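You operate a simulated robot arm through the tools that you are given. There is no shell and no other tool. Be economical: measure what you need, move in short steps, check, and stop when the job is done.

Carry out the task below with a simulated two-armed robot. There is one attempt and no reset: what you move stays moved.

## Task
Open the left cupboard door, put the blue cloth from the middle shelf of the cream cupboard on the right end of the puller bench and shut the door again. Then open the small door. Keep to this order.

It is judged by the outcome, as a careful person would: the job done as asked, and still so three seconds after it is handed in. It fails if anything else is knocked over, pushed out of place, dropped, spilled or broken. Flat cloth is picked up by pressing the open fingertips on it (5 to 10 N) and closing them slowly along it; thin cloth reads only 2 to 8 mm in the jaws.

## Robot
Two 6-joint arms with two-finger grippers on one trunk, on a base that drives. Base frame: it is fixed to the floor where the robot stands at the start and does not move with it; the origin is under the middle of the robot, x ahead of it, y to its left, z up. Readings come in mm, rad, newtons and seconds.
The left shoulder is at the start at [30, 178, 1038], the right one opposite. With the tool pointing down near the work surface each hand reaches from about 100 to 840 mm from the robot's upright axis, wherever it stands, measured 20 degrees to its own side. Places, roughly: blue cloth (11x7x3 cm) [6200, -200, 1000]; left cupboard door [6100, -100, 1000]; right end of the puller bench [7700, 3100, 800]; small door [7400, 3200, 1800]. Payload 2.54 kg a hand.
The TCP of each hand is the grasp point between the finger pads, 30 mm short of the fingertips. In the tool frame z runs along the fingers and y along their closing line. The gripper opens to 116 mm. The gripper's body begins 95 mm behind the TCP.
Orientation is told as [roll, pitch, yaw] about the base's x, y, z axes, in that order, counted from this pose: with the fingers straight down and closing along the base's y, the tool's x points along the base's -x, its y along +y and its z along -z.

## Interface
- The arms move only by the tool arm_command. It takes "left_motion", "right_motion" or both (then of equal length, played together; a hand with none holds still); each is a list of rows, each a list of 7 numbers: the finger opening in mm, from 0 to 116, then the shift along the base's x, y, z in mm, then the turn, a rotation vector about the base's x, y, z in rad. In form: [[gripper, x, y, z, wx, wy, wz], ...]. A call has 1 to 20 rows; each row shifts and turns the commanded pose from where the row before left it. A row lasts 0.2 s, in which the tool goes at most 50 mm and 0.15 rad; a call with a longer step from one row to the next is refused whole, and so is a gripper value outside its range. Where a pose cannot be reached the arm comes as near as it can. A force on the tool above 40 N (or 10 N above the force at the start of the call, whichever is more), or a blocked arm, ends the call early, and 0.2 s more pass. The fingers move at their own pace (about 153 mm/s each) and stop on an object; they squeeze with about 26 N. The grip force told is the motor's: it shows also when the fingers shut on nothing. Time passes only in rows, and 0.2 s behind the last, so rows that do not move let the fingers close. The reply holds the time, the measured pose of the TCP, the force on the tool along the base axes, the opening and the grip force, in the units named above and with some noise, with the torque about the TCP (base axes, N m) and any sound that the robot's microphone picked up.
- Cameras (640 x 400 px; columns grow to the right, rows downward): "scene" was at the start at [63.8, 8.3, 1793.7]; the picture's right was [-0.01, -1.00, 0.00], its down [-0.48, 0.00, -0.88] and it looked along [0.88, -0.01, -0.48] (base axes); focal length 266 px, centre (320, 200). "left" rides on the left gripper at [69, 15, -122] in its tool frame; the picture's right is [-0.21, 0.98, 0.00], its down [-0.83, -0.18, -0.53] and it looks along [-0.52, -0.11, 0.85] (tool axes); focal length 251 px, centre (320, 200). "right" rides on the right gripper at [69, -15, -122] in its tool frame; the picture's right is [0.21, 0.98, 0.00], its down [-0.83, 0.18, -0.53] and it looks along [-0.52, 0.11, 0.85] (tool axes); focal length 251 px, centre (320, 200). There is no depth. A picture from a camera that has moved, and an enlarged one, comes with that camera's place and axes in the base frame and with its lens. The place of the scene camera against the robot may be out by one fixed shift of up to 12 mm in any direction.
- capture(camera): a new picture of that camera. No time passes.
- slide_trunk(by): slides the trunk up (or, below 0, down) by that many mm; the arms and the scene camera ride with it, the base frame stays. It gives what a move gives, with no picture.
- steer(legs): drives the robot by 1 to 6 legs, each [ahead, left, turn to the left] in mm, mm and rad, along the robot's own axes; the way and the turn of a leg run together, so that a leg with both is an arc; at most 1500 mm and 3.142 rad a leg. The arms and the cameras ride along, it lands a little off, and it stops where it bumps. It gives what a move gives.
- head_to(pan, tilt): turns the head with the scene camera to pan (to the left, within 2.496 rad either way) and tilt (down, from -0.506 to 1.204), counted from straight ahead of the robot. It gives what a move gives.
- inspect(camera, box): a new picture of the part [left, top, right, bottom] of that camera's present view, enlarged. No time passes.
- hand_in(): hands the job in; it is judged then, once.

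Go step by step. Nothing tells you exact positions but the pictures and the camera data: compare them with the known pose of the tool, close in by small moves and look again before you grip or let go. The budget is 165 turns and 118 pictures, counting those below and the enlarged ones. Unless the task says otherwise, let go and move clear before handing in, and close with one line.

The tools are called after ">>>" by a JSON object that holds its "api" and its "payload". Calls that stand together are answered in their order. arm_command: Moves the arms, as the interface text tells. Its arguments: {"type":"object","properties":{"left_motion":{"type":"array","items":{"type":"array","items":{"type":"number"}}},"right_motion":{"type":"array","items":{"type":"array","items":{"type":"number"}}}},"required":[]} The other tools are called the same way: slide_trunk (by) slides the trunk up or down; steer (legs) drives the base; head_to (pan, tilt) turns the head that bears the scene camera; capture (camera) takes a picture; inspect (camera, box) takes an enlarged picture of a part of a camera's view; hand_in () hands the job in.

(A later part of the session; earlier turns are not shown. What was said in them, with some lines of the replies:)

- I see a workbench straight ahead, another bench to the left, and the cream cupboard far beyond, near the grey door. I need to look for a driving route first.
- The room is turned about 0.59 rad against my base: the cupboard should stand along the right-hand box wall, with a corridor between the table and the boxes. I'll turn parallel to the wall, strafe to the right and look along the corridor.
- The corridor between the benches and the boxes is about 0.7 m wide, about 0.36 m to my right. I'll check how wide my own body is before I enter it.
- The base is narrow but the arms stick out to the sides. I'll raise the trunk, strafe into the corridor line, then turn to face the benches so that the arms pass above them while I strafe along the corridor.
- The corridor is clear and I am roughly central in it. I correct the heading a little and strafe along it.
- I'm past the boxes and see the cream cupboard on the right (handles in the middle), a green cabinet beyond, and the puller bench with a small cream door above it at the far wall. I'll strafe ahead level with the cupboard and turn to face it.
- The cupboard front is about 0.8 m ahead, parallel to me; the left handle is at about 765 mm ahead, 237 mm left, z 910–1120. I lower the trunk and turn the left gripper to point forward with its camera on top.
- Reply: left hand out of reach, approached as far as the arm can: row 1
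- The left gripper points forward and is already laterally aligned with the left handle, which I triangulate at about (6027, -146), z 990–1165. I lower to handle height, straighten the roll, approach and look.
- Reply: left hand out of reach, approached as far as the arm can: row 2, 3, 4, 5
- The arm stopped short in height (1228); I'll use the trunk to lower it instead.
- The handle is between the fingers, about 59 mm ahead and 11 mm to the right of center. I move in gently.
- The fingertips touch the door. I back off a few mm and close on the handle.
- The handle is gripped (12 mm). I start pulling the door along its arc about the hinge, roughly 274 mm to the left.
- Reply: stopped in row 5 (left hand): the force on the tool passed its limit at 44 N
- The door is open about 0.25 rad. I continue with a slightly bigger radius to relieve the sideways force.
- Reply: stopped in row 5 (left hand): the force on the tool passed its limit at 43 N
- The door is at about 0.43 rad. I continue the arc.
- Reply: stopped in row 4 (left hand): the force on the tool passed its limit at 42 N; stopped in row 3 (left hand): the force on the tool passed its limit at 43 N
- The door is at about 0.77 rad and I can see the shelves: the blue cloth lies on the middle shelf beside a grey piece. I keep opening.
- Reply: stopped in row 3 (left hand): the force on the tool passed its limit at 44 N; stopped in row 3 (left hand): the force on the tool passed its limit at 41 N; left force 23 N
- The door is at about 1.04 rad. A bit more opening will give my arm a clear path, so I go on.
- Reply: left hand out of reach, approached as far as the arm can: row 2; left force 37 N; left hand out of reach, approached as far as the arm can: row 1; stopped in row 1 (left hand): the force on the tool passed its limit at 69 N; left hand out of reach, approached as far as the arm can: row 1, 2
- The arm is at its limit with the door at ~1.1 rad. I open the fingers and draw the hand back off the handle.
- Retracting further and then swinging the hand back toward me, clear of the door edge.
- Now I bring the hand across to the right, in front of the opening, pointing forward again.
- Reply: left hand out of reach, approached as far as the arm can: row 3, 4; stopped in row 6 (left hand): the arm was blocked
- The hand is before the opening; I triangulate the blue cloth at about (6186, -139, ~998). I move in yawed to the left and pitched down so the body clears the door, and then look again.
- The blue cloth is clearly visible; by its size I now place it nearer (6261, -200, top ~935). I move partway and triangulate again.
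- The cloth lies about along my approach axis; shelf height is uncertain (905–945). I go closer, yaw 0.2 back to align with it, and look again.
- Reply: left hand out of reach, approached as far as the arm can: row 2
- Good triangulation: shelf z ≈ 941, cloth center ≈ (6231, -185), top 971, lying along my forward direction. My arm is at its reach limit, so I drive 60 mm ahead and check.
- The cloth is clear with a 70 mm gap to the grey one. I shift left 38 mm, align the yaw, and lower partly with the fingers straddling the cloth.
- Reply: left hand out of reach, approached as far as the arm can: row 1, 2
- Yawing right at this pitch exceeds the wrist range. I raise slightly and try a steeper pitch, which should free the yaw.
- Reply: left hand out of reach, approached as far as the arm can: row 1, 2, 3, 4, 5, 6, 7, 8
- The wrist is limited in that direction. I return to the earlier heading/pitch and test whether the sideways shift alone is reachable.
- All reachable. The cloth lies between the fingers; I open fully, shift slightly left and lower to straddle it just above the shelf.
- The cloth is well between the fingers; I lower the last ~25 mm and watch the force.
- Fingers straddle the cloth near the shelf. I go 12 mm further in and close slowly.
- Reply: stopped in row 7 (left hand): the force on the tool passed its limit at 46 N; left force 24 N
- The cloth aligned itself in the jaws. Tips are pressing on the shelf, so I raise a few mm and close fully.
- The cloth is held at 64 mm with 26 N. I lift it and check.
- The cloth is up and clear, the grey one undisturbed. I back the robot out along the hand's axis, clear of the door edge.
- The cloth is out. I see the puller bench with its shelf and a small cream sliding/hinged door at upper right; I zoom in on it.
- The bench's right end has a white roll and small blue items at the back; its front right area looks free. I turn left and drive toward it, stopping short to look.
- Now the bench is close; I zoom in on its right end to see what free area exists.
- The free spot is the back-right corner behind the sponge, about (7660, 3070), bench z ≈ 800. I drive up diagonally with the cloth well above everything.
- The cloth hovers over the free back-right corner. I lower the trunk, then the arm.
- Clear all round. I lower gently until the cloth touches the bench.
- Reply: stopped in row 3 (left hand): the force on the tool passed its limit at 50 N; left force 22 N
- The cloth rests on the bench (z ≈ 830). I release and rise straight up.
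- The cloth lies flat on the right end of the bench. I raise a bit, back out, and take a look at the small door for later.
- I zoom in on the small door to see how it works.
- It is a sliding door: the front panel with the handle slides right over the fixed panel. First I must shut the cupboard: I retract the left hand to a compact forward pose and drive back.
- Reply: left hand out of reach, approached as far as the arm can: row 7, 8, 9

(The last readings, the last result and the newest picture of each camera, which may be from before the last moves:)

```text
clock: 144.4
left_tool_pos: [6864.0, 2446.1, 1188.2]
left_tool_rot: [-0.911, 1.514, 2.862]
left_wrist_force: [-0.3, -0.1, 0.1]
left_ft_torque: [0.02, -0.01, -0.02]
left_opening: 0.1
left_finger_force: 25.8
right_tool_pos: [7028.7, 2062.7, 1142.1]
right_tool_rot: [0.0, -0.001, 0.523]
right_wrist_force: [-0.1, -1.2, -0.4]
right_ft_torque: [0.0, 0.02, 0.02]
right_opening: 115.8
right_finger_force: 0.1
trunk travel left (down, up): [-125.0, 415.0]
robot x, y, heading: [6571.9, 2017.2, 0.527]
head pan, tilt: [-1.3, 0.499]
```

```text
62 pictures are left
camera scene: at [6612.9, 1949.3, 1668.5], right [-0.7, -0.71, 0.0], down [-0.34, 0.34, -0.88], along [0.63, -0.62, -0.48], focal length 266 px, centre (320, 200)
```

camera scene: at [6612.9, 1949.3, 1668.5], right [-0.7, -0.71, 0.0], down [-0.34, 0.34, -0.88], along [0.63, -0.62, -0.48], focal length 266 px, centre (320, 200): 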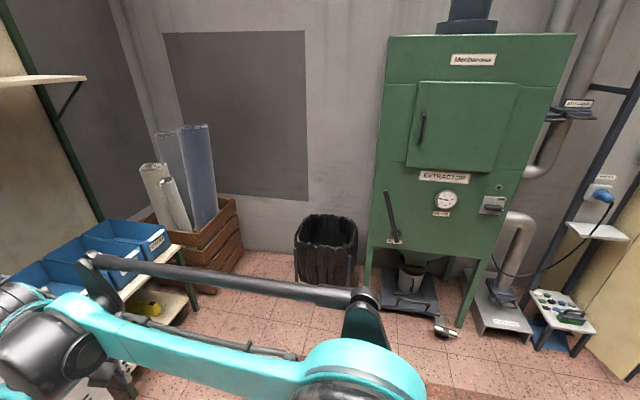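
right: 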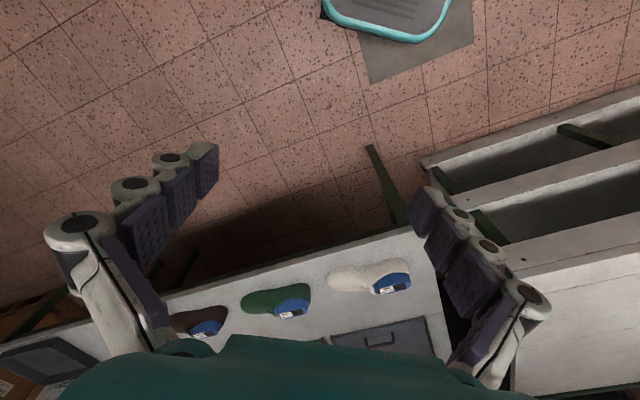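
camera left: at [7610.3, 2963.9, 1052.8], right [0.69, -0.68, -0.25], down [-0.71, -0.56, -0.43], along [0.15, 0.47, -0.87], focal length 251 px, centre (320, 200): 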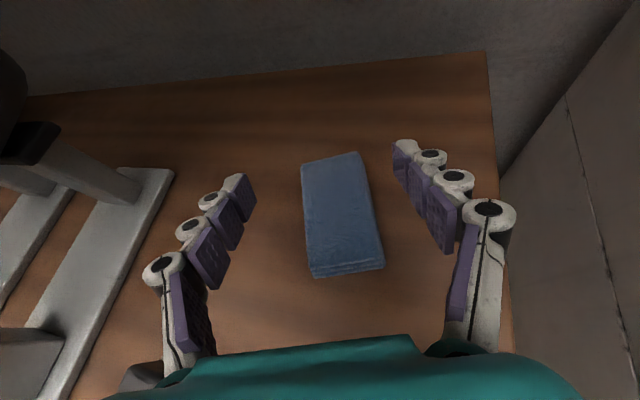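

Path back is open. I go back diagonally halfway, turn right to face the cupboard, then strafe in front of it, staying clear of the open door.

>>> {"api": "steer", "payload": {"legs": [[-830, -392, 0], [0, 0, -1.527], [0, -845, 0], [200, 0, 0]]}}

>>> {"api": "head_to", "payload": {"pan": 0.2, "tilt": 0.6}}

>>> {"api": "capture", "payload": {"camera": "scene"}}

```text
clock: 158.3
left_tool_pos: [5851.2, 364.3, 1187.2]
left_tool_rot: [-0.896, 1.516, 1.342]
left_wrist_force: [-0.1, -0.5, -0.3]
left_ft_torque: [-0.02, -0.02, 0.04]
left_opening: 0.0
left_finger_force: 26.6
right_tool_pos: [5473.9, 184.5, 1142.9]
right_tool_rot: [0.0, 0.001, -1.012]
right_wrist_force: [0.1, -0.5, -0.8]
right_ft_torque: [0.04, 0.03, 0.0]
right_opening: 115.9
right_finger_force: 0.0
trunk travel left (down, up): [-125.0, 415.0]
robot x, y, heading: [5414.1, 643.4, -1.006]
head pan, tilt: [-1.3, 0.499]
```

```text
clock: 159.9
left_tool_pos: [5849.7, 364.2, 1188.6]
left_tool_rot: [-0.911, 1.514, 1.327]
left_wrist_force: [0.6, 0.0, 0.6]
left_ft_torque: [0.01, 0.01, -0.01]
left_opening: 0.0
left_finger_force: 25.6
right_tool_pos: [5474.0, 186.0, 1143.0]
right_tool_rot: [0.0, 0.0, -1.012]
right_wrist_force: [-0.1, 0.0, -0.3]
right_ft_torque: [-0.01, 0.04, 0.02]
right_opening: 115.9
right_finger_force: 0.1
trunk travel left (down, up): [-125.0, 415.0]
robot x, y, heading: [5412.6, 642.1, -1.012]
head pan, tilt: [0.201, 0.6]
```

```text
61 pictures are left
camera scene: at [5460.6, 611.5, 1659.4], right [-0.72, -0.69, 0.0], down [-0.39, 0.41, -0.83], along [0.57, -0.6, -0.56], focal length 266 px, centre (320, 200)
```

scene: 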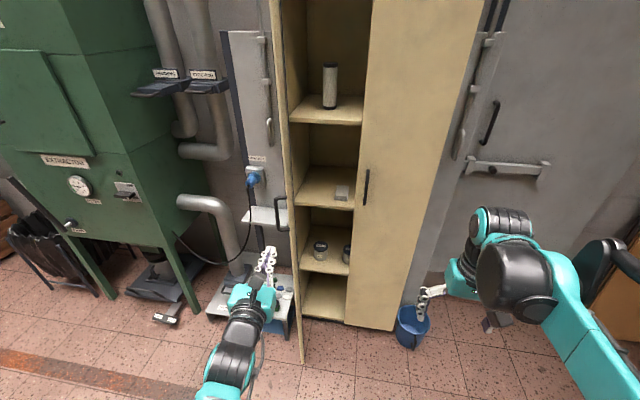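

Door still open at ~1.1 rad. I move the closed left hand left and up, above the handle level, then drive forward so that the hand lies outside the door's face.

>>> {"api": "arm_command", "payload": {"left_motion": [[0, 25, 16, 15, 0, 0, 0], [0, 25, 16, 15, 0, 0, 0], [0, 26, 16, 15, 0, 0, 0]]}}

>>> {"api": "steer", "payload": {"legs": [[210, 0, 0]]}}

>>> {"api": "capture", "payload": {"camera": "scene"}}

>>> {"api": "capture", "payload": {"camera": "left"}}

```text
clock: 160.7
left_tool_pos: [5867.5, 364.8, 1236.2]
left_tool_rot: [-1.557, 1.527, 0.708]
left_wrist_force: [0.2, 0.0, -0.3]
left_ft_torque: [0.02, 0.0, -0.01]
left_opening: 0.0
left_finger_force: 26.0
left hand out of reach, approached as far as the arm can: row 1, 2, 3
right_tool_pos: [5473.9, 186.7, 1142.9]
right_tool_rot: [0.001, 0.002, -1.009]
right_wrist_force: [0.0, 1.2, -0.4]
right_ft_torque: [0.02, 0.0, 0.02]
right_opening: 116.2
right_finger_force: 0.0
trunk travel left (down, up): [-125.0, 415.0]
robot x, y, heading: [5414.8, 640.5, -1.014]
head pan, tilt: [0.201, 0.6]
```

```text
clock: 162.3
left_tool_pos: [5981.9, 182.9, 1236.4]
left_tool_rot: [-1.532, 1.527, 0.732]
left_wrist_force: [1.1, -0.3, -0.7]
left_ft_torque: [-0.02, 0.01, -0.01]
left_opening: 0.0
left_finger_force: 25.7
right_tool_pos: [5587.6, 3.7, 1141.6]
right_tool_rot: [0.0, 0.0, -1.012]
right_wrist_force: [-1.0, -0.2, -0.1]
right_ft_torque: [0.02, 0.02, 0.0]
right_opening: 116.0
right_finger_force: 0.1
trunk travel left (down, up): [-125.0, 415.0]
robot x, y, heading: [5521.4, 460.9, -1.013]
head pan, tilt: [0.201, 0.6]
```

```text
60 pictures are left
camera scene: at [5574.7, 428.9, 1659.4], right [-0.73, -0.69, 0.0], down [-0.39, 0.41, -0.82], along [0.57, -0.6, -0.57], focal length 266 px, centre (320, 200)
```

scene: 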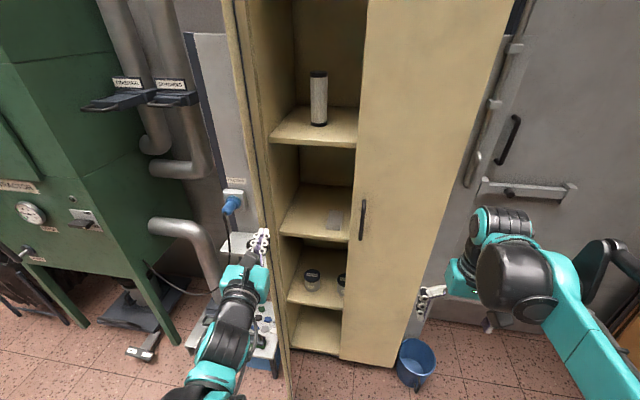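

```text
59 pictures are left
camera left: at [5888.9, 264.0, 1304.1], right [-0.74, -0.62, -0.26], down [-0.17, 0.55, -0.82], along [0.65, -0.56, -0.52], focal length 251 px, centre (320, 200)
```

left: 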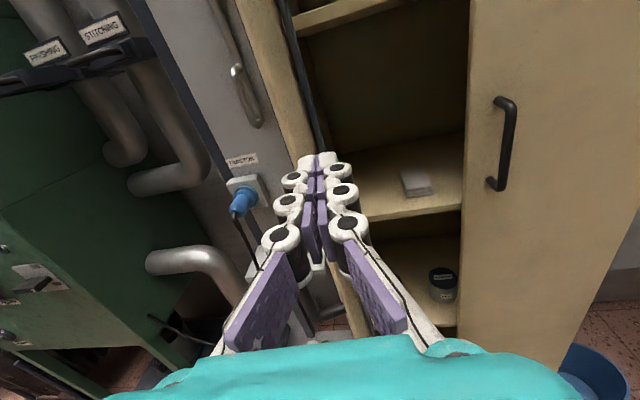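

The hand is right in front of the door's edge; I shift the base 110 mm left so that the hand is on the outer side, then look.

>>> {"api": "steer", "payload": {"legs": [[0, 110, 0]]}}

>>> {"api": "arm_command", "payload": {"left_motion": [[0, 18, -29, 0, 0, 0, 0], [0, 18, -29, 0, 0, 0, 0], [0, 18, -29, 0, 0, 0, 0]]}}

>>> {"api": "capture", "payload": {"camera": "left"}}

>>> {"api": "capture", "payload": {"camera": "scene"}}

```text
clock: 163.5
left_tool_pos: [6074.4, 244.1, 1235.7]
left_tool_rot: [-1.552, 1.529, 0.717]
left_wrist_force: [0.9, 0.8, 0.2]
left_ft_torque: [-0.04, 0.01, -0.08]
left_opening: 0.1
left_finger_force: 25.7
right_tool_pos: [5681.0, 63.4, 1143.0]
right_tool_rot: [-0.003, 0.0, -1.012]
right_wrist_force: [0.3, 0.4, 0.4]
right_ft_torque: [-0.04, 0.09, -0.01]
right_opening: 115.9
right_finger_force: 0.1
trunk travel left (down, up): [-125.0, 415.0]
robot x, y, heading: [5620.0, 523.2, -1.011]
head pan, tilt: [0.201, 0.6]
```

```text
clock: 164.3
left_tool_pos: [6125.0, 163.5, 1235.3]
left_tool_rot: [-1.535, 1.527, 0.733]
left_wrist_force: [0.1, -0.1, 0.2]
left_ft_torque: [0.0, -0.02, 0.02]
left_opening: 0.0
left_finger_force: 25.9
left hand out of reach, approached as far as the arm can: row 1
right_tool_pos: [5680.8, 61.1, 1142.7]
right_tool_rot: [0.0, 0.001, -1.009]
right_wrist_force: [0.3, 0.2, 0.0]
right_ft_torque: [0.0, 0.01, -0.01]
right_opening: 115.8
right_finger_force: 0.1
trunk travel left (down, up): [-125.0, 415.0]
robot x, y, heading: [5620.8, 519.1, -1.009]
head pan, tilt: [0.201, 0.6]
```

```text
58 pictures are left
camera left: at [6032.6, 244.6, 1303.1], right [-0.74, -0.62, -0.26], down [-0.18, 0.55, -0.82], along [0.65, -0.56, -0.52], focal length 251 px, centre (320, 200)
```

left: 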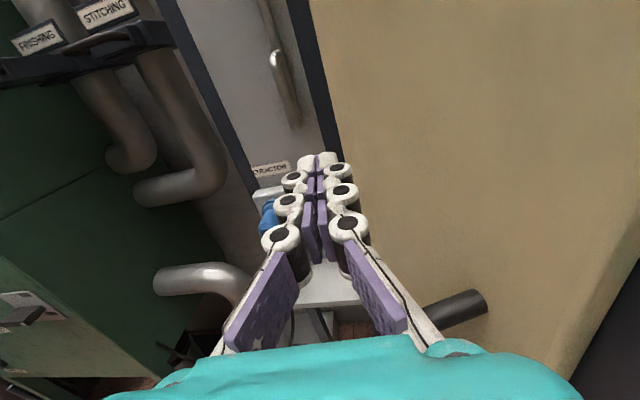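

```text
57 pictures are left
camera scene: at [5667.6, 487.1, 1659.3], right [-0.72, -0.69, 0.0], down [-0.39, 0.41, -0.82], along [0.57, -0.6, -0.57], focal length 266 px, centre (320, 200)
```

scene: 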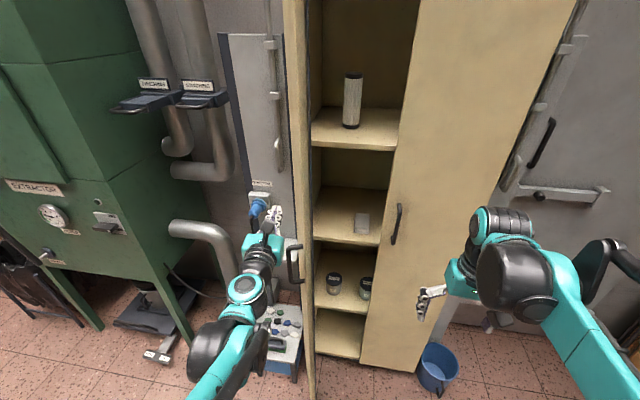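

The hand is now outside the door, above the handle. I push the door sideways toward closing, following its arc.

>>> {"api": "arm_command", "payload": {"left_motion": [[0, -26.5, -14.2, 0, 0, 0, 0], [0, -26.5, -14.2, 0, 0, 0, 0], [0, -11, -22.8, 0, 0, 0, 0], [0, -11, -22.8, 0, 0, 0, 0], [0, -7.2, -25.1, 0, 0, 0, 0], [0, -7.2, -25.1, 0, 0, 0, 0]]}}

>>> {"api": "capture", "payload": {"camera": "scene"}}

```text
clock: 165.7
left_tool_pos: [6033.4, 39.8, 1237.0]
left_tool_rot: [-1.548, 1.526, 0.721]
left_wrist_force: [0.7, 0.0, -0.6]
left_ft_torque: [-0.02, -0.02, 0.02]
left_opening: 0.2
left_finger_force: 25.6
right_tool_pos: [5680.4, 62.5, 1142.0]
right_tool_rot: [0.0, 0.0, -1.011]
right_wrist_force: [0.7, 0.0, 0.1]
right_ft_torque: [0.05, 0.04, 0.0]
right_opening: 116.1
right_finger_force: 0.1
trunk travel left (down, up): [-125.0, 415.0]
robot x, y, heading: [5618.1, 518.5, -1.009]
head pan, tilt: [0.201, 0.6]
```

```text
56 pictures are left
camera scene: at [5666.5, 487.5, 1659.4], right [-0.72, -0.69, 0.0], down [-0.39, 0.41, -0.82], along [0.57, -0.6, -0.57], focal length 266 px, centre (320, 200)
```

scene: 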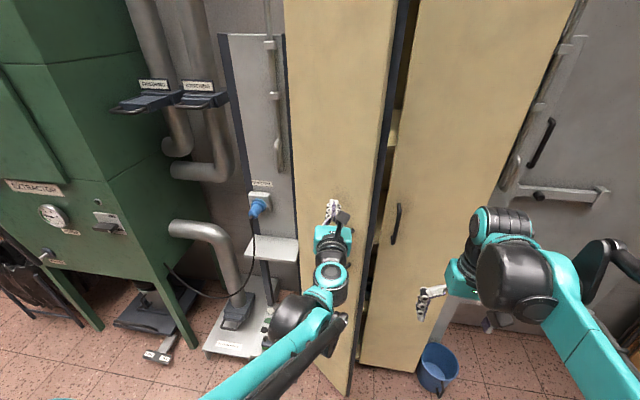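

The door swings nicely. I continue pushing to closed.

>>> {"api": "arm_command", "payload": {"left_motion": [[0, -2.7, -25.9, 0, 0, 0, 0], [0, -2.7, -25.9, 0, 0, 0, 0], [0, 2.4, -25.6, 0, 0, 0, 0], [0, 2.4, -25.6, 0, 0, 0, 0], [0, 7.5, -24.2, 0, 0, 0, 0], [0, 7.5, -24.2, 0, 0, 0, 0], [0, 5.8, -11.1, 0, 0, 0, 0], [0, 5.8, -11.1, 0, 0, 0, 0]]}}

>>> {"api": "capture", "payload": {"camera": "scene"}}

```text
clock: 167.2
left_tool_pos: [6046.2, -112.0, 1236.1]
left_tool_rot: [-1.568, 1.529, 0.7]
left_wrist_force: [-5.9, 9.6, 3.4]
left_ft_torque: [-0.07, -0.1, -0.1]
left_opening: 0.0
left_finger_force: 26.0
right_tool_pos: [5679.8, 62.4, 1143.7]
right_tool_rot: [-0.001, -0.001, -1.012]
right_wrist_force: [1.2, -0.7, -0.3]
right_ft_torque: [0.06, 0.05, 0.0]
right_opening: 115.9
right_finger_force: 0.1
trunk travel left (down, up): [-125.0, 415.0]
robot x, y, heading: [5618.4, 520.1, -1.014]
head pan, tilt: [0.201, 0.6]
stopped in row 7 (left hand): the force on the tool passed its limit at 44 N (the readings are from after the stop); the commanded pose is now the measured one
```

```text
55 pictures are left
camera scene: at [5666.0, 489.7, 1659.6], right [-0.72, -0.69, 0.0], down [-0.39, 0.41, -0.83], along [0.57, -0.6, -0.56], focal length 266 px, centre (320, 200)
```

scene: 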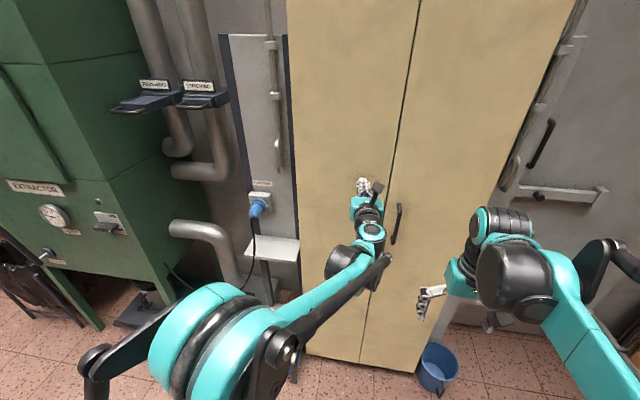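

The door looks shut, and the push met firm resistance. I push once more gently, withdraw, and check the seam.

>>> {"api": "arm_command", "payload": {"left_motion": [[0, 4, -6.5, 0, 0, 0, 0], [0, 0, 0, 0, 0, 0, 0]]}}

>>> {"api": "arm_command", "payload": {"left_motion": [[0, -13, 21, 0, 0, 0, 0], [0, -18, 29, 0, 0, 0, 0], [0, -18, 29, 0, 0, 0, 0], [0, -18, 29, 0, 0, 0, 0]]}}

>>> {"api": "steer", "payload": {"legs": [[-400, 0, 0]]}}

>>> {"api": "capture", "payload": {"camera": "scene"}}

```text
clock: 167.6
left_tool_pos: [6046.2, -111.6, 1236.3]
left_tool_rot: [-1.57, 1.53, 0.698]
left_wrist_force: [-9.0, 17.2, 1.8]
left_ft_torque: [-0.11, -0.01, -0.02]
left_opening: 0.0
left_finger_force: 26.2
right_tool_pos: [5678.1, 65.3, 1144.1]
right_tool_rot: [-0.002, -0.004, -1.01]
right_wrist_force: [0.0, -0.1, 0.1]
right_ft_torque: [-0.02, 0.0, 0.02]
right_opening: 116.3
right_finger_force: 0.1
trunk travel left (down, up): [-125.0, 415.0]
robot x, y, heading: [5621.1, 520.2, -1.011]
head pan, tilt: [0.201, 0.6]
stopped in row 1 (left hand): the force on the tool passed its limit at 51 N (the readings are from after the stop); the commanded pose is now the measured one
```

```text
clock: 168.6
left_tool_pos: [5980.6, -4.6, 1234.7]
left_tool_rot: [-1.519, 1.53, 0.749]
left_wrist_force: [0.2, 0.0, 0.2]
left_ft_torque: [-0.01, 0.0, -0.03]
left_opening: 0.1
left_finger_force: 26.6
right_tool_pos: [5679.7, 64.6, 1143.5]
right_tool_rot: [-0.002, -0.001, -1.011]
right_wrist_force: [-0.4, -0.1, 0.5]
right_ft_torque: [-0.03, -0.02, 0.0]
right_opening: 115.8
right_finger_force: 0.0
trunk travel left (down, up): [-125.0, 415.0]
robot x, y, heading: [5620.2, 519.7, -1.012]
head pan, tilt: [0.201, 0.6]
```

```text
clock: 171.1
left_tool_pos: [5774.7, 329.9, 1234.3]
left_tool_rot: [-1.52, 1.529, 0.759]
left_wrist_force: [0.1, 0.3, -0.6]
left_ft_torque: [0.05, -0.02, -0.02]
left_opening: 0.0
left_finger_force: 25.8
right_tool_pos: [5473.3, 396.5, 1143.6]
right_tool_rot: [0.001, -0.001, -1.002]
right_wrist_force: [-0.2, 0.0, -0.3]
right_ft_torque: [-0.04, -0.03, -0.01]
right_opening: 115.9
right_finger_force: 0.1
trunk travel left (down, up): [-125.0, 415.0]
robot x, y, heading: [5410.4, 850.6, -0.999]
head pan, tilt: [0.201, 0.6]
```

```text
54 pictures are left
camera scene: at [5455.3, 822.6, 1659.5], right [-0.72, -0.7, 0.0], down [-0.39, 0.41, -0.83], along [0.57, -0.59, -0.56], focal length 266 px, centre (320, 200)
```

scene: 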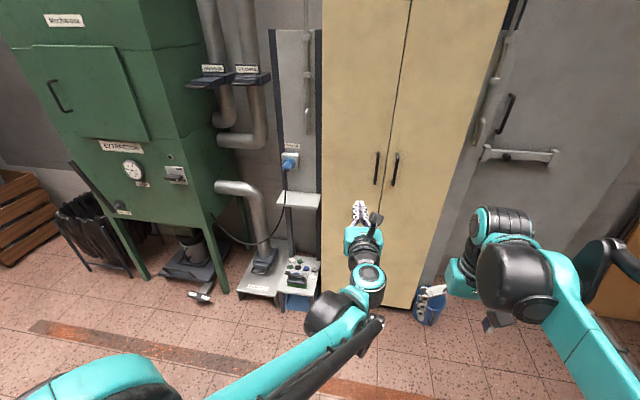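

The cupboard is shut and flush. Now I drive to the small sliding door over the bench; its handle I place around (7282, 3278), z 1645–1790.

>>> {"api": "steer", "payload": {"legs": [[0, 0, 1.6], [1450, 0, 0], [600, 619, 0]]}}

>>> {"api": "slide_trunk", "payload": {"by": 410}}

>>> {"api": "head_to", "payload": {"pan": 0.2, "tilt": 0.45}}

>>> {"api": "capture", "payload": {"camera": "scene"}}

>>> {"api": "capture", "payload": {"camera": "left"}}

```text
clock: 186.4
left_tool_pos: [7246.6, 2918.5, 1234.2]
left_tool_rot: [-1.492, 1.531, 2.402]
left_wrist_force: [-0.2, -0.2, -0.3]
left_ft_torque: [0.0, 0.04, -0.03]
left_opening: 0.2
left_finger_force: 26.6
right_tool_pos: [7194.1, 2614.6, 1142.4]
right_tool_rot: [-0.003, -0.001, 0.614]
right_wrist_force: [-0.3, -0.8, 0.1]
right_ft_torque: [-0.03, 0.02, 0.01]
right_opening: 115.9
right_finger_force: 0.1
trunk travel left (down, up): [-125.0, 415.0]
robot x, y, heading: [6744.8, 2527.5, 0.614]
head pan, tilt: [0.201, 0.6]
```

```text
refused: 410 is not a number from -400 to 400
```

```text
clock: 187.1
left_tool_pos: [7245.5, 2918.3, 1234.9]
left_tool_rot: [-1.503, 1.529, 2.39]
left_wrist_force: [-0.4, 0.4, 0.5]
left_ft_torque: [-0.04, 0.02, 0.02]
left_opening: 0.0
left_finger_force: 25.6
right_tool_pos: [7193.8, 2613.6, 1143.5]
right_tool_rot: [0.0, -0.002, 0.615]
right_wrist_force: [0.2, 0.6, 0.4]
right_ft_torque: [0.0, 0.02, 0.03]
right_opening: 116.0
right_finger_force: 0.1
trunk travel left (down, up): [-125.0, 415.0]
robot x, y, heading: [6742.3, 2528.2, 0.618]
head pan, tilt: [0.201, 0.45]
```

```text
53 pictures are left
camera scene: at [6783.4, 2586.5, 1672.9], right [0.73, -0.69, 0.0], down [-0.3, -0.32, -0.9], along [0.62, 0.66, -0.44], focal length 266 px, centre (320, 200)
```

scene: 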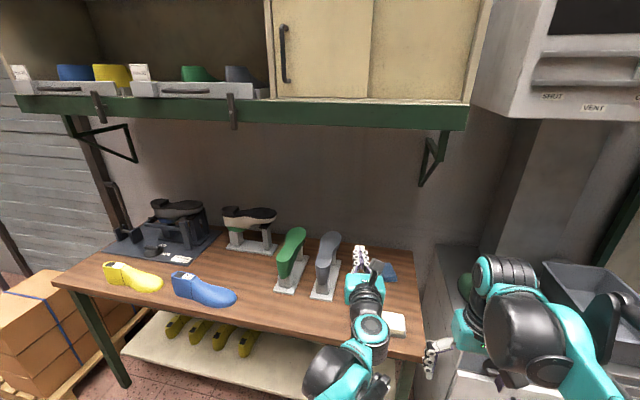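

```text
52 pictures are left
camera left: at [7169.5, 2820.7, 1302.7], right [0.66, -0.71, -0.25], down [-0.54, -0.21, -0.82], along [0.52, 0.68, -0.52], focal length 251 px, centre (320, 200)
```

left: 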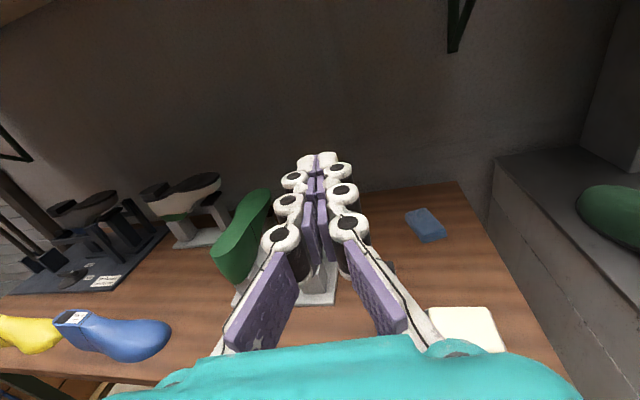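

The cloth is still in place and the sliding door with its handle is above. I raise the trunk, then move the hand left in line with the handle with open fingers.

>>> {"api": "slide_trunk", "payload": {"by": 400}}

>>> {"api": "arm_command", "payload": {"left_motion": [[0, -22, 13, 10, 0, 0, 0], [30, -25, 30, 10, 0, 0, 0], [70, -25, 30, 10, 0, 0, 0], [70, -25, 30, 10, 0, 0, 0], [70, -25, 30, 10, 0, 0, 0], [70, -25, 30, 10, 0, 0, 0], [70, -22, 28, 10, 0, 0, 0]]}}

>>> {"api": "capture", "payload": {"camera": "left"}}

>>> {"api": "head_to", "payload": {"pan": 0.3, "tilt": 0.25}}

>>> {"api": "capture", "payload": {"camera": "scene"}}

```text
clock: 190.9
left_tool_pos: [7246.2, 2918.3, 1635.1]
left_tool_rot: [-1.499, 1.529, 2.391]
left_wrist_force: [-0.6, 0.0, 0.7]
left_ft_torque: [0.0, -0.01, 0.0]
left_opening: 0.1
left_finger_force: 25.8
right_tool_pos: [7194.4, 2613.6, 1543.8]
right_tool_rot: [-0.001, -0.002, 0.613]
right_wrist_force: [-0.3, -0.2, -0.5]
right_ft_torque: [0.0, 0.04, -0.04]
right_opening: 116.1
right_finger_force: 0.2
trunk travel left (down, up): [-525.0, 15.0]
robot x, y, heading: [6739.2, 2528.0, 0.611]
head pan, tilt: [0.201, 0.45]
```

```text
clock: 192.5
left_tool_pos: [7074.7, 3113.7, 1704.9]
left_tool_rot: [-1.495, 1.529, 2.395]
left_wrist_force: [0.6, 0.7, 0.8]
left_ft_torque: [-0.01, -0.03, 0.02]
left_opening: 69.9
left_finger_force: 0.0
right_tool_pos: [7193.1, 2614.3, 1542.2]
right_tool_rot: [-0.001, -0.002, 0.615]
right_wrist_force: [0.2, -0.4, 0.8]
right_ft_torque: [-0.04, -0.03, 0.01]
right_opening: 116.1
right_finger_force: 0.1
trunk travel left (down, up): [-525.0, 15.0]
robot x, y, heading: [6740.9, 2524.7, 0.614]
head pan, tilt: [0.201, 0.45]
```

```text
51 pictures are left
camera left: at [6998.5, 3015.5, 1771.6], right [0.66, -0.71, -0.25], down [-0.54, -0.21, -0.82], along [0.52, 0.67, -0.52], focal length 251 px, centre (320, 200)
```

left: 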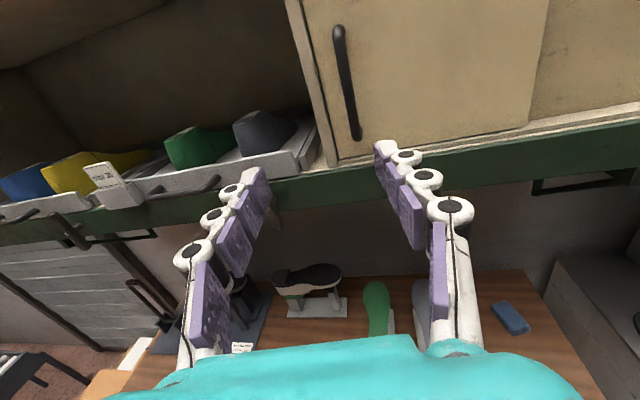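

```text
clock: 193.2
left_tool_pos: [7076.6, 3112.2, 1702.3]
left_tool_rot: [-1.502, 1.528, 2.393]
left_wrist_force: [0.1, 0.3, 0.8]
left_ft_torque: [0.01, 0.02, -0.01]
left_opening: 69.8
left_finger_force: 0.0
right_tool_pos: [7194.5, 2614.7, 1543.4]
right_tool_rot: [-0.003, -0.001, 0.615]
right_wrist_force: [-0.6, 0.7, -0.7]
right_ft_torque: [0.03, 0.0, -0.01]
right_opening: 116.1
right_finger_force: 0.0
trunk travel left (down, up): [-525.0, 15.0]
robot x, y, heading: [6742.0, 2526.5, 0.611]
head pan, tilt: [0.3, 0.25]
```

```text
50 pictures are left
camera scene: at [6777.5, 2593.7, 2091.6], right [0.79, -0.61, 0.0], down [-0.15, -0.2, -0.97], along [0.59, 0.77, -0.25], focal length 266 px, centre (320, 200)
```

scene: 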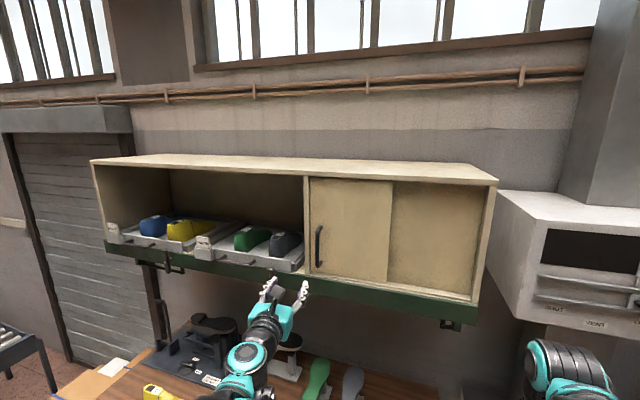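

The handle is about 240 mm ahead of the hand, nearly in line. I drive 150 mm closer and look again.

>>> {"api": "steer", "payload": {"legs": [[150, 0, 0]]}}

>>> {"api": "capture", "payload": {"camera": "left"}}

```text
clock: 194.6
left_tool_pos: [7193.8, 3195.8, 1704.0]
left_tool_rot: [-1.545, 1.532, 2.348]
left_wrist_force: [0.5, 0.7, 1.3]
left_ft_torque: [0.0, 0.0, 0.01]
left_opening: 70.0
left_finger_force: 0.0
right_tool_pos: [7311.7, 2697.4, 1544.1]
right_tool_rot: [0.0, -0.004, 0.615]
right_wrist_force: [-2.0, 0.0, 0.0]
right_ft_torque: [0.02, -0.02, -0.04]
right_opening: 116.2
right_finger_force: 0.0
trunk travel left (down, up): [-525.0, 15.0]
robot x, y, heading: [6862.3, 2614.3, 0.615]
head pan, tilt: [0.3, 0.25]
```

```text
49 pictures are left
camera left: at [7117.3, 3097.7, 1772.5], right [0.66, -0.71, -0.25], down [-0.54, -0.21, -0.82], along [0.52, 0.68, -0.52], focal length 251 px, centre (320, 200)
```

left: 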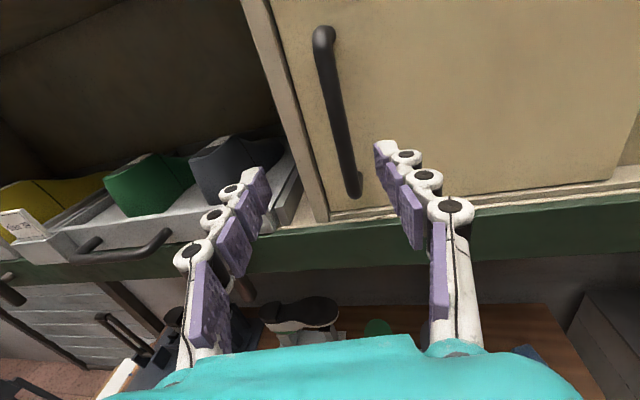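

The handle is ~82 mm ahead and ~9 mm right. I narrow the fingers to 44 mm (the frame post is close on the left) and approach part-way.

>>> {"api": "arm_command", "payload": {"left_motion": [[44, 5, -7, 0, 0, 0, 0], [44, 16.5, 11.5, 3, 0, 0, 0], [44, 16.5, 11.5, 3, 0, 0, 0]]}}

>>> {"api": "capture", "payload": {"camera": "left"}}

```text
clock: 195.4
left_tool_pos: [7236.3, 3215.7, 1708.6]
left_tool_rot: [-1.452, 1.528, 2.441]
left_wrist_force: [0.4, -0.1, 0.4]
left_ft_torque: [0.02, -0.03, 0.0]
left_opening: 44.1
left_finger_force: 0.1
right_tool_pos: [7315.7, 2699.9, 1541.7]
right_tool_rot: [-0.002, 0.001, 0.613]
right_wrist_force: [-0.3, -0.1, -0.3]
right_ft_torque: [-0.02, 0.0, -0.04]
right_opening: 116.0
right_finger_force: 0.1
trunk travel left (down, up): [-525.0, 15.0]
robot x, y, heading: [6861.6, 2617.1, 0.616]
head pan, tilt: [0.3, 0.25]
```

```text
48 pictures are left
camera left: at [7159.6, 3118.0, 1777.1], right [0.66, -0.71, -0.25], down [-0.54, -0.21, -0.82], along [0.52, 0.68, -0.52], focal length 251 px, centre (320, 200)
```

left: 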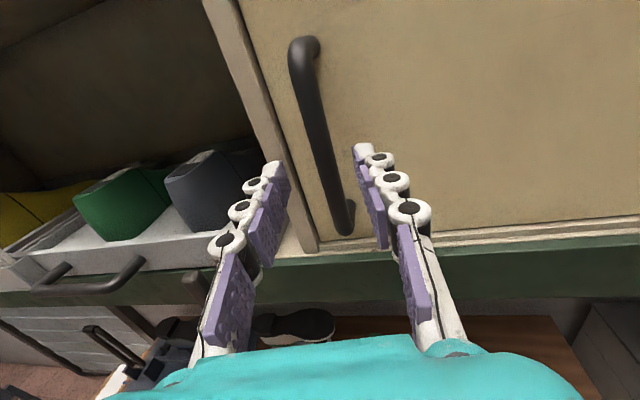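

Handle is centered, about 41 mm ahead of TCP. I go in 26 mm and close.

>>> {"api": "arm_command", "payload": {"left_motion": [[44, 10.5, 7.5, 1, 0, 0, 0], [44, 11, 7.5, 1, 0, 0, 0], [30, 0, 0, 0, 0, 0, 0], [15, 0, 0, 0, 0, 0, 0], [0, 0, 0, 0, 0, 0, 0], [0, 0, 0, 0, 0, 0, 0]]}}

>>> {"api": "capture", "payload": {"camera": "left"}}

```text
clock: 196.8
left_tool_pos: [7253.9, 3226.9, 1713.1]
left_tool_rot: [-1.527, 1.53, 2.364]
left_wrist_force: [-2.3, -3.6, 3.4]
left_ft_torque: [-0.66, -0.68, 0.0]
left_opening: 13.3
left_finger_force: 39.8
right_tool_pos: [7313.1, 2697.4, 1544.1]
right_tool_rot: [0.0, -0.002, 0.614]
right_wrist_force: [0.9, 0.0, 0.1]
right_ft_torque: [0.02, 0.02, -0.03]
right_opening: 115.9
right_finger_force: 0.1
trunk travel left (down, up): [-525.0, 15.0]
robot x, y, heading: [6861.5, 2613.0, 0.616]
head pan, tilt: [0.3, 0.25]
```

```text
47 pictures are left
camera left: at [7177.4, 3128.9, 1781.4], right [0.66, -0.71, -0.25], down [-0.54, -0.21, -0.82], along [0.52, 0.68, -0.52], focal length 251 px, centre (320, 200)
```

left: 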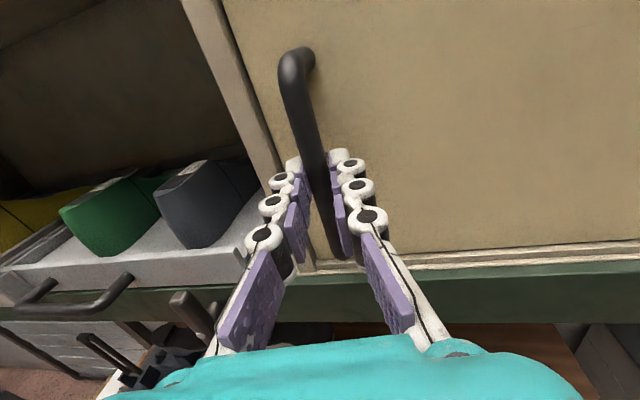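

Gripped. I slide the door right along the shelf, in small steps.

>>> {"api": "arm_command", "payload": {"left_motion": [[0, 5.7, -8.2, 0, 0, 0, 0], [0, 8.6, -12.3, 0, 0, 0, 0], [0, 8.6, -12.3, 0, 0, 0, 0], [0, 8.6, -12.3, 0, 0, 0, 0], [0, 8.6, -12.3, 0, 0, 0, 0]]}}

>>> {"api": "capture", "payload": {"camera": "left"}}

```text
clock: 198.0
left_tool_pos: [7294.1, 3166.9, 1711.1]
left_tool_rot: [-1.543, 1.53, 2.35]
left_wrist_force: [4.7, 3.8, 31.8]
left_ft_torque: [-0.33, -0.95, 0.02]
left_opening: 13.3
left_finger_force: 39.8
right_tool_pos: [7314.1, 2697.1, 1543.5]
right_tool_rot: [0.0, -0.002, 0.616]
right_wrist_force: [0.6, -0.4, -0.1]
right_ft_torque: [0.02, -0.01, 0.0]
right_opening: 115.9
right_finger_force: 0.1
trunk travel left (down, up): [-525.0, 15.0]
robot x, y, heading: [6860.3, 2609.8, 0.614]
head pan, tilt: [0.3, 0.25]
```

```text
46 pictures are left
camera left: at [7217.2, 3069.6, 1780.7], right [0.66, -0.71, -0.26], down [-0.54, -0.21, -0.82], along [0.52, 0.68, -0.52], focal length 251 px, centre (320, 200)
```

left: 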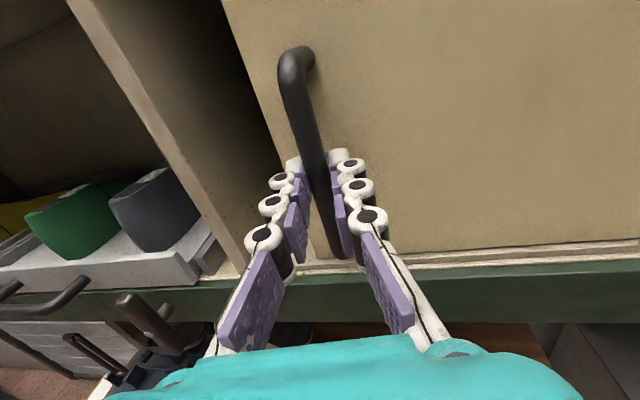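

It slides: a gap shows on the left. I relieve the vertical force and continue.

>>> {"api": "arm_command", "payload": {"left_motion": [[0, 8.6, -12.3, 3, 0, 0, 0], [0, 8.6, -12.3, 2, 0, 0, 0], [0, 8.6, -12.3, 0, 0, 0, 0], [0, 8.6, -12.3, 0, 0, 0, 0], [0, 8.6, -12.3, 0, 0, 0, 0]]}}

>>> {"api": "arm_command", "payload": {"left_motion": [[0, 8.6, -12.3, 0, 0, 0, 0], [0, 8.6, -12.3, 0, 0, 0, 0], [0, 8.6, -12.3, 0, 0, 0, 0], [0, 8.6, -12.3, 0, 0, 0, 0]]}}

>>> {"api": "capture", "payload": {"camera": "scene"}}

```text
clock: 199.2
left_tool_pos: [7337.2, 3107.7, 1717.4]
left_tool_rot: [-1.517, 1.531, 2.377]
left_wrist_force: [-15.6, -8.8, -28.2]
left_ft_torque: [-0.91, -0.43, 0.02]
left_opening: 13.2
left_finger_force: 39.5
right_tool_pos: [7314.3, 2698.1, 1542.8]
right_tool_rot: [-0.003, -0.003, 0.613]
right_wrist_force: [0.0, 0.0, -0.4]
right_ft_torque: [0.02, 0.0, -0.02]
right_opening: 116.0
right_finger_force: 0.0
trunk travel left (down, up): [-525.0, 15.0]
robot x, y, heading: [6865.0, 2613.2, 0.615]
head pan, tilt: [0.3, 0.25]
```

```text
clock: 200.2
left_tool_pos: [7370.6, 3059.3, 1717.9]
left_tool_rot: [-1.525, 1.532, 2.369]
left_wrist_force: [-12.8, -6.8, -20.2]
left_ft_torque: [-1.07, -0.27, 0.01]
left_opening: 13.1
left_finger_force: 39.8
right_tool_pos: [7313.3, 2697.8, 1542.6]
right_tool_rot: [-0.002, -0.002, 0.614]
right_wrist_force: [1.1, 0.6, 0.4]
right_ft_torque: [0.01, 0.02, 0.02]
right_opening: 116.0
right_finger_force: 0.0
trunk travel left (down, up): [-525.0, 15.0]
robot x, y, heading: [6860.6, 2610.8, 0.614]
head pan, tilt: [0.3, 0.25]
```

```text
45 pictures are left
camera scene: at [6896.0, 2677.8, 2091.7], right [0.79, -0.61, 0.0], down [-0.15, -0.2, -0.97], along [0.59, 0.77, -0.25], focal length 266 px, centre (320, 200)
```

scene: 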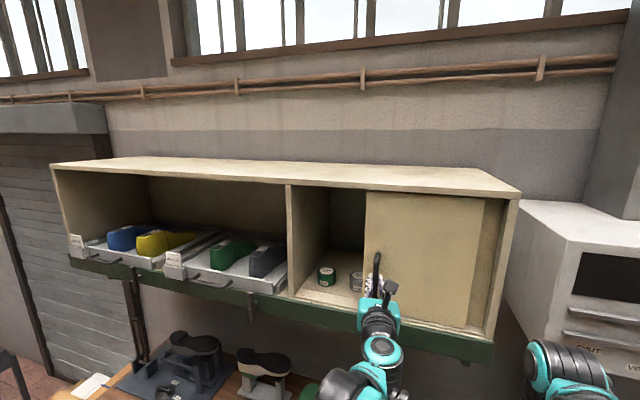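

The door is mostly open, with jars visible inside. I slide the rest of the way.

>>> {"api": "arm_command", "payload": {"left_motion": [[0, 8.6, -12.3, -2, 0, 0, 0], [0, 8.6, -12.3, 0, 0, 0, 0], [0, 8.6, -12.3, 0, 0, 0, 0]]}}

>>> {"api": "capture", "payload": {"camera": "scene"}}

```text
clock: 201.0
left_tool_pos: [7388.7, 3032.5, 1718.1]
left_tool_rot: [-1.623, 1.526, 2.294]
left_wrist_force: [-14.7, 9.2, 13.4]
left_ft_torque: [-1.16, -0.04, 0.07]
left_opening: 13.4
left_finger_force: 39.4
right_tool_pos: [7309.9, 2699.5, 1544.3]
right_tool_rot: [-0.003, -0.003, 0.616]
right_wrist_force: [0.5, -0.5, -0.6]
right_ft_torque: [0.05, 0.06, 0.01]
right_opening: 115.9
right_finger_force: 0.1
trunk travel left (down, up): [-525.0, 15.0]
robot x, y, heading: [6860.1, 2613.0, 0.619]
head pan, tilt: [0.3, 0.25]
stopped in row 3 (left hand): the force on the tool passed its limit at 42 N (the readings are from after the stop); the commanded pose is now the measured one
```

```text
44 pictures are left
camera scene: at [6892.4, 2678.9, 2091.8], right [0.79, -0.61, 0.0], down [-0.15, -0.2, -0.97], along [0.59, 0.77, -0.25], focal length 266 px, centre (320, 200)
```

scene: 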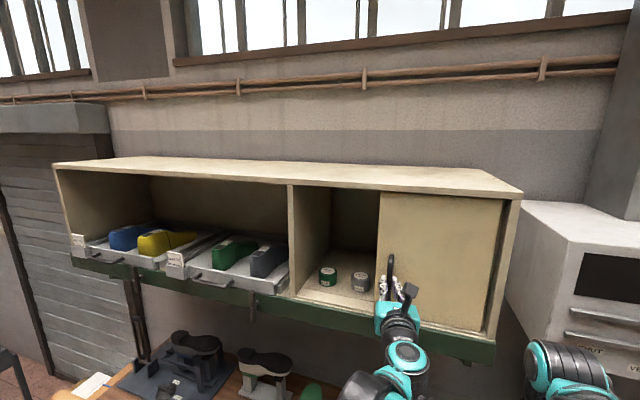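

The door has reached its stop on the right, fully open. I release the handle and withdraw.

>>> {"api": "arm_command", "payload": {"left_motion": [[25, 0, 0, 0, 0, 0, 0], [40, 0, 0, 0, 0, 0, 0], [40, 0, 0, 0, 0, 0, 0], [40, -10, -8, 0, 0, 0, 0], [40, -12, -9, 0, 0, 0, 0], [40, -16, -12, 0, 0, 0, 0], [40, -25, -18, 0, 0, 0, 0], [40, -25, -18, 0, 0, 0, 0]]}}

>>> {"api": "steer", "payload": {"legs": [[-400, 0, 0]]}}

>>> {"api": "head_to", "payload": {"pan": 0.2, "tilt": 0.35}}

>>> {"api": "capture", "payload": {"camera": "scene"}}

```text
clock: 202.8
left_tool_pos: [7304.1, 2964.5, 1716.7]
left_tool_rot: [-1.596, 1.527, 2.312]
left_wrist_force: [-0.9, 0.0, -0.2]
left_ft_torque: [-0.02, 0.01, -0.04]
left_opening: 40.0
left_finger_force: 0.0
right_tool_pos: [7312.2, 2697.3, 1543.9]
right_tool_rot: [0.0, -0.002, 0.616]
right_wrist_force: [-0.7, -0.8, -0.3]
right_ft_torque: [0.02, -0.06, 0.02]
right_opening: 116.1
right_finger_force: 0.0
trunk travel left (down, up): [-525.0, 15.0]
robot x, y, heading: [6864.6, 2616.8, 0.616]
head pan, tilt: [0.3, 0.25]
```

```text
clock: 205.3
left_tool_pos: [6984.2, 2736.0, 1714.9]
left_tool_rot: [-1.548, 1.525, 2.357]
left_wrist_force: [-0.4, 1.0, -1.0]
left_ft_torque: [0.02, 0.0, 0.0]
left_opening: 39.9
left_finger_force: 0.0
right_tool_pos: [6991.1, 2469.8, 1542.1]
right_tool_rot: [0.001, -0.001, 0.615]
right_wrist_force: [0.0, 0.9, 0.1]
right_ft_torque: [0.0, 0.0, 0.01]
right_opening: 116.3
right_finger_force: 0.2
trunk travel left (down, up): [-525.0, 15.0]
robot x, y, heading: [6538.9, 2382.7, 0.612]
head pan, tilt: [0.3, 0.25]
```

```text
clock: 205.9
left_tool_pos: [6981.9, 2734.6, 1715.9]
left_tool_rot: [-1.574, 1.526, 2.33]
left_wrist_force: [0.6, 0.4, 0.5]
left_ft_torque: [0.02, 0.02, 0.02]
left_opening: 39.9
left_finger_force: 0.1
right_tool_pos: [6990.6, 2469.8, 1542.3]
right_tool_rot: [-0.001, -0.002, 0.616]
right_wrist_force: [-0.9, -1.0, -0.4]
right_ft_torque: [0.03, 0.01, 0.0]
right_opening: 115.9
right_finger_force: 0.1
trunk travel left (down, up): [-525.0, 15.0]
robot x, y, heading: [6539.9, 2379.1, 0.613]
head pan, tilt: [0.201, 0.351]
```

```text
43 pictures are left
camera scene: at [6579.9, 2442.9, 2082.2], right [0.73, -0.69, 0.0], down [-0.24, -0.25, -0.94], along [0.64, 0.68, -0.34], focal length 266 px, centre (320, 200)
```

scene: 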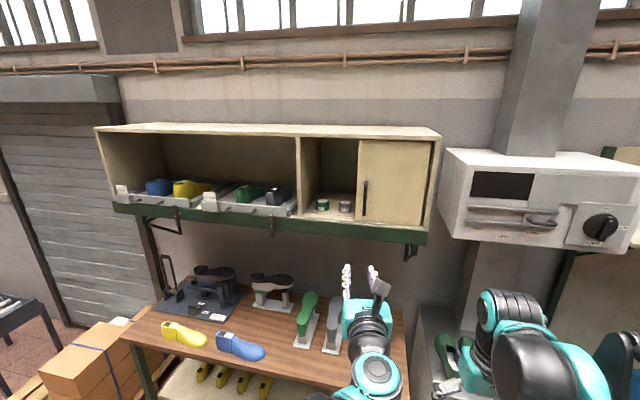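

The door stands open; I zoom to check how fully, and verify the cloth.

>>> {"api": "inspect", "payload": {"camera": "scene", "box": [290, 120, 450, 240]}}

>>> {"api": "capture", "payload": {"camera": "left"}}

```text
3.33 times, centred on (370, 180) of scene
camera zoom: at [6579.9, 2442.9, 2082.2], right [0.73, -0.69, 0.0], down [-0.24, -0.25, -0.94], along [0.64, 0.68, -0.34], focal length 885 px, centre (153, 267)
```

zoom: 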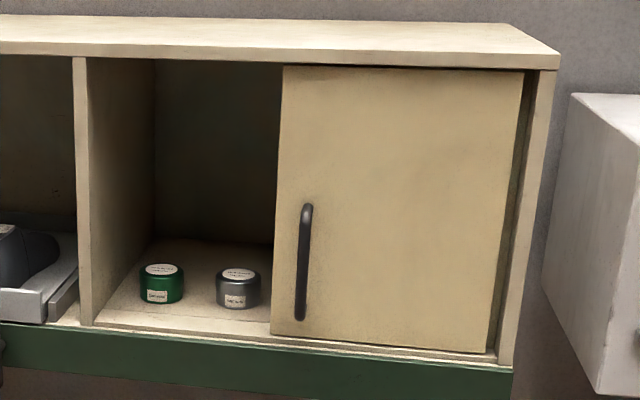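

```text
41 pictures are left
camera left: at [6906.3, 2636.6, 1783.6], right [0.67, -0.7, -0.26], down [-0.54, -0.21, -0.82], along [0.52, 0.68, -0.52], focal length 251 px, centre (320, 200)
```

left: 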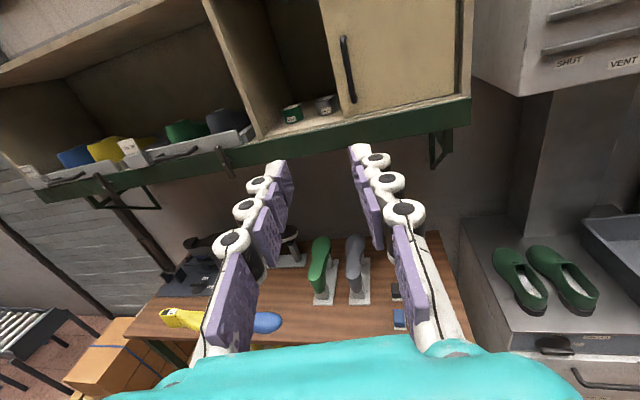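

The small door is open to its stop. One last glance at the bench end and the cupboard.

>>> {"api": "head_to", "payload": {"pan": -1.9, "tilt": 0.4}}

>>> {"api": "capture", "payload": {"camera": "scene"}}

>>> {"api": "head_to", "payload": {"pan": -0.05, "tilt": 0.7}}

>>> {"api": "capture", "payload": {"camera": "scene"}}

```text
clock: 207.9
left_tool_pos: [6981.5, 2735.0, 1715.7]
left_tool_rot: [-1.567, 1.526, 2.34]
left_wrist_force: [-0.1, -0.4, 0.1]
left_ft_torque: [0.0, 0.03, -0.03]
left_opening: 39.9
left_finger_force: 0.1
right_tool_pos: [6989.7, 2469.2, 1543.2]
right_tool_rot: [-0.002, -0.001, 0.614]
right_wrist_force: [-0.2, -0.4, 1.0]
right_ft_torque: [-0.04, -0.02, 0.01]
right_opening: 115.9
right_finger_force: 0.1
trunk travel left (down, up): [-525.0, 15.0]
robot x, y, heading: [6537.1, 2385.1, 0.617]
head pan, tilt: [-1.901, 0.4]
```

```text
40 pictures are left
camera scene: at [6542.7, 2286.7, 2077.7], right [-0.96, -0.28, 0.0], down [-0.11, 0.37, -0.92], along [0.26, -0.88, -0.39], focal length 266 px, centre (320, 200)
```

scene: 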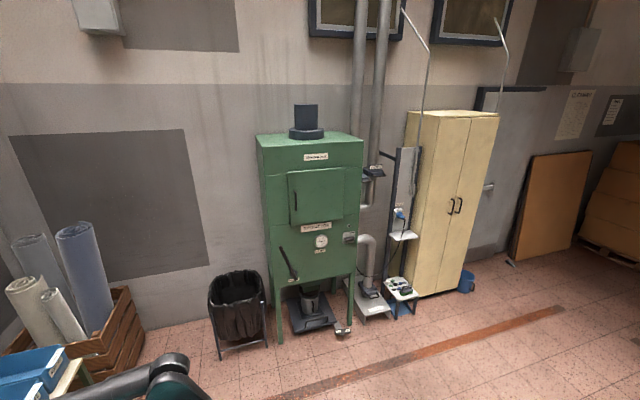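

```text
clock: 209.8
left_tool_pos: [6981.0, 2734.0, 1716.0]
left_tool_rot: [-1.567, 1.527, 2.339]
left_wrist_force: [-0.5, 0.3, 1.0]
left_ft_torque: [-0.01, 0.01, -0.01]
left_opening: 40.3
left_finger_force: 0.1
right_tool_pos: [6989.8, 2470.3, 1543.0]
right_tool_rot: [-0.001, -0.003, 0.614]
right_wrist_force: [-0.4, 1.5, 0.6]
right_ft_torque: [0.04, -0.01, 0.02]
right_opening: 115.8
right_finger_force: 0.0
trunk travel left (down, up): [-525.0, 15.0]
robot x, y, heading: [6537.5, 2386.5, 0.615]
head pan, tilt: [-0.051, 0.7]
```

```text
39 pictures are left
camera scene: at [6588.4, 2420.9, 2050.8], right [0.53, -0.85, 0.0], down [-0.54, -0.34, -0.76], along [0.65, 0.41, -0.64], focal length 266 px, centre (320, 200)
```

scene: 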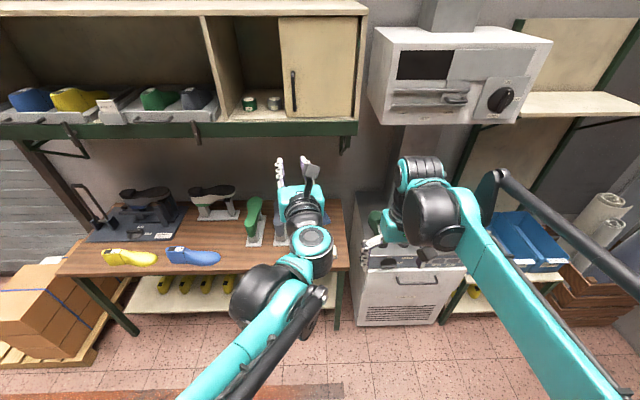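

The cupboard is shut and the small door is open. My arm hides the cloth in this view, but it was lying on the right end of the bench when I last saw it. Nothing else has moved, so I hand in.

>>> {"api": "hand_in", "payload": {}}

```text
The job is handed in.
```

I opened the left cupboard door, put the blue cloth on the right end of the puller bench, shut the cupboard door, and then slid the small door open to its stop.
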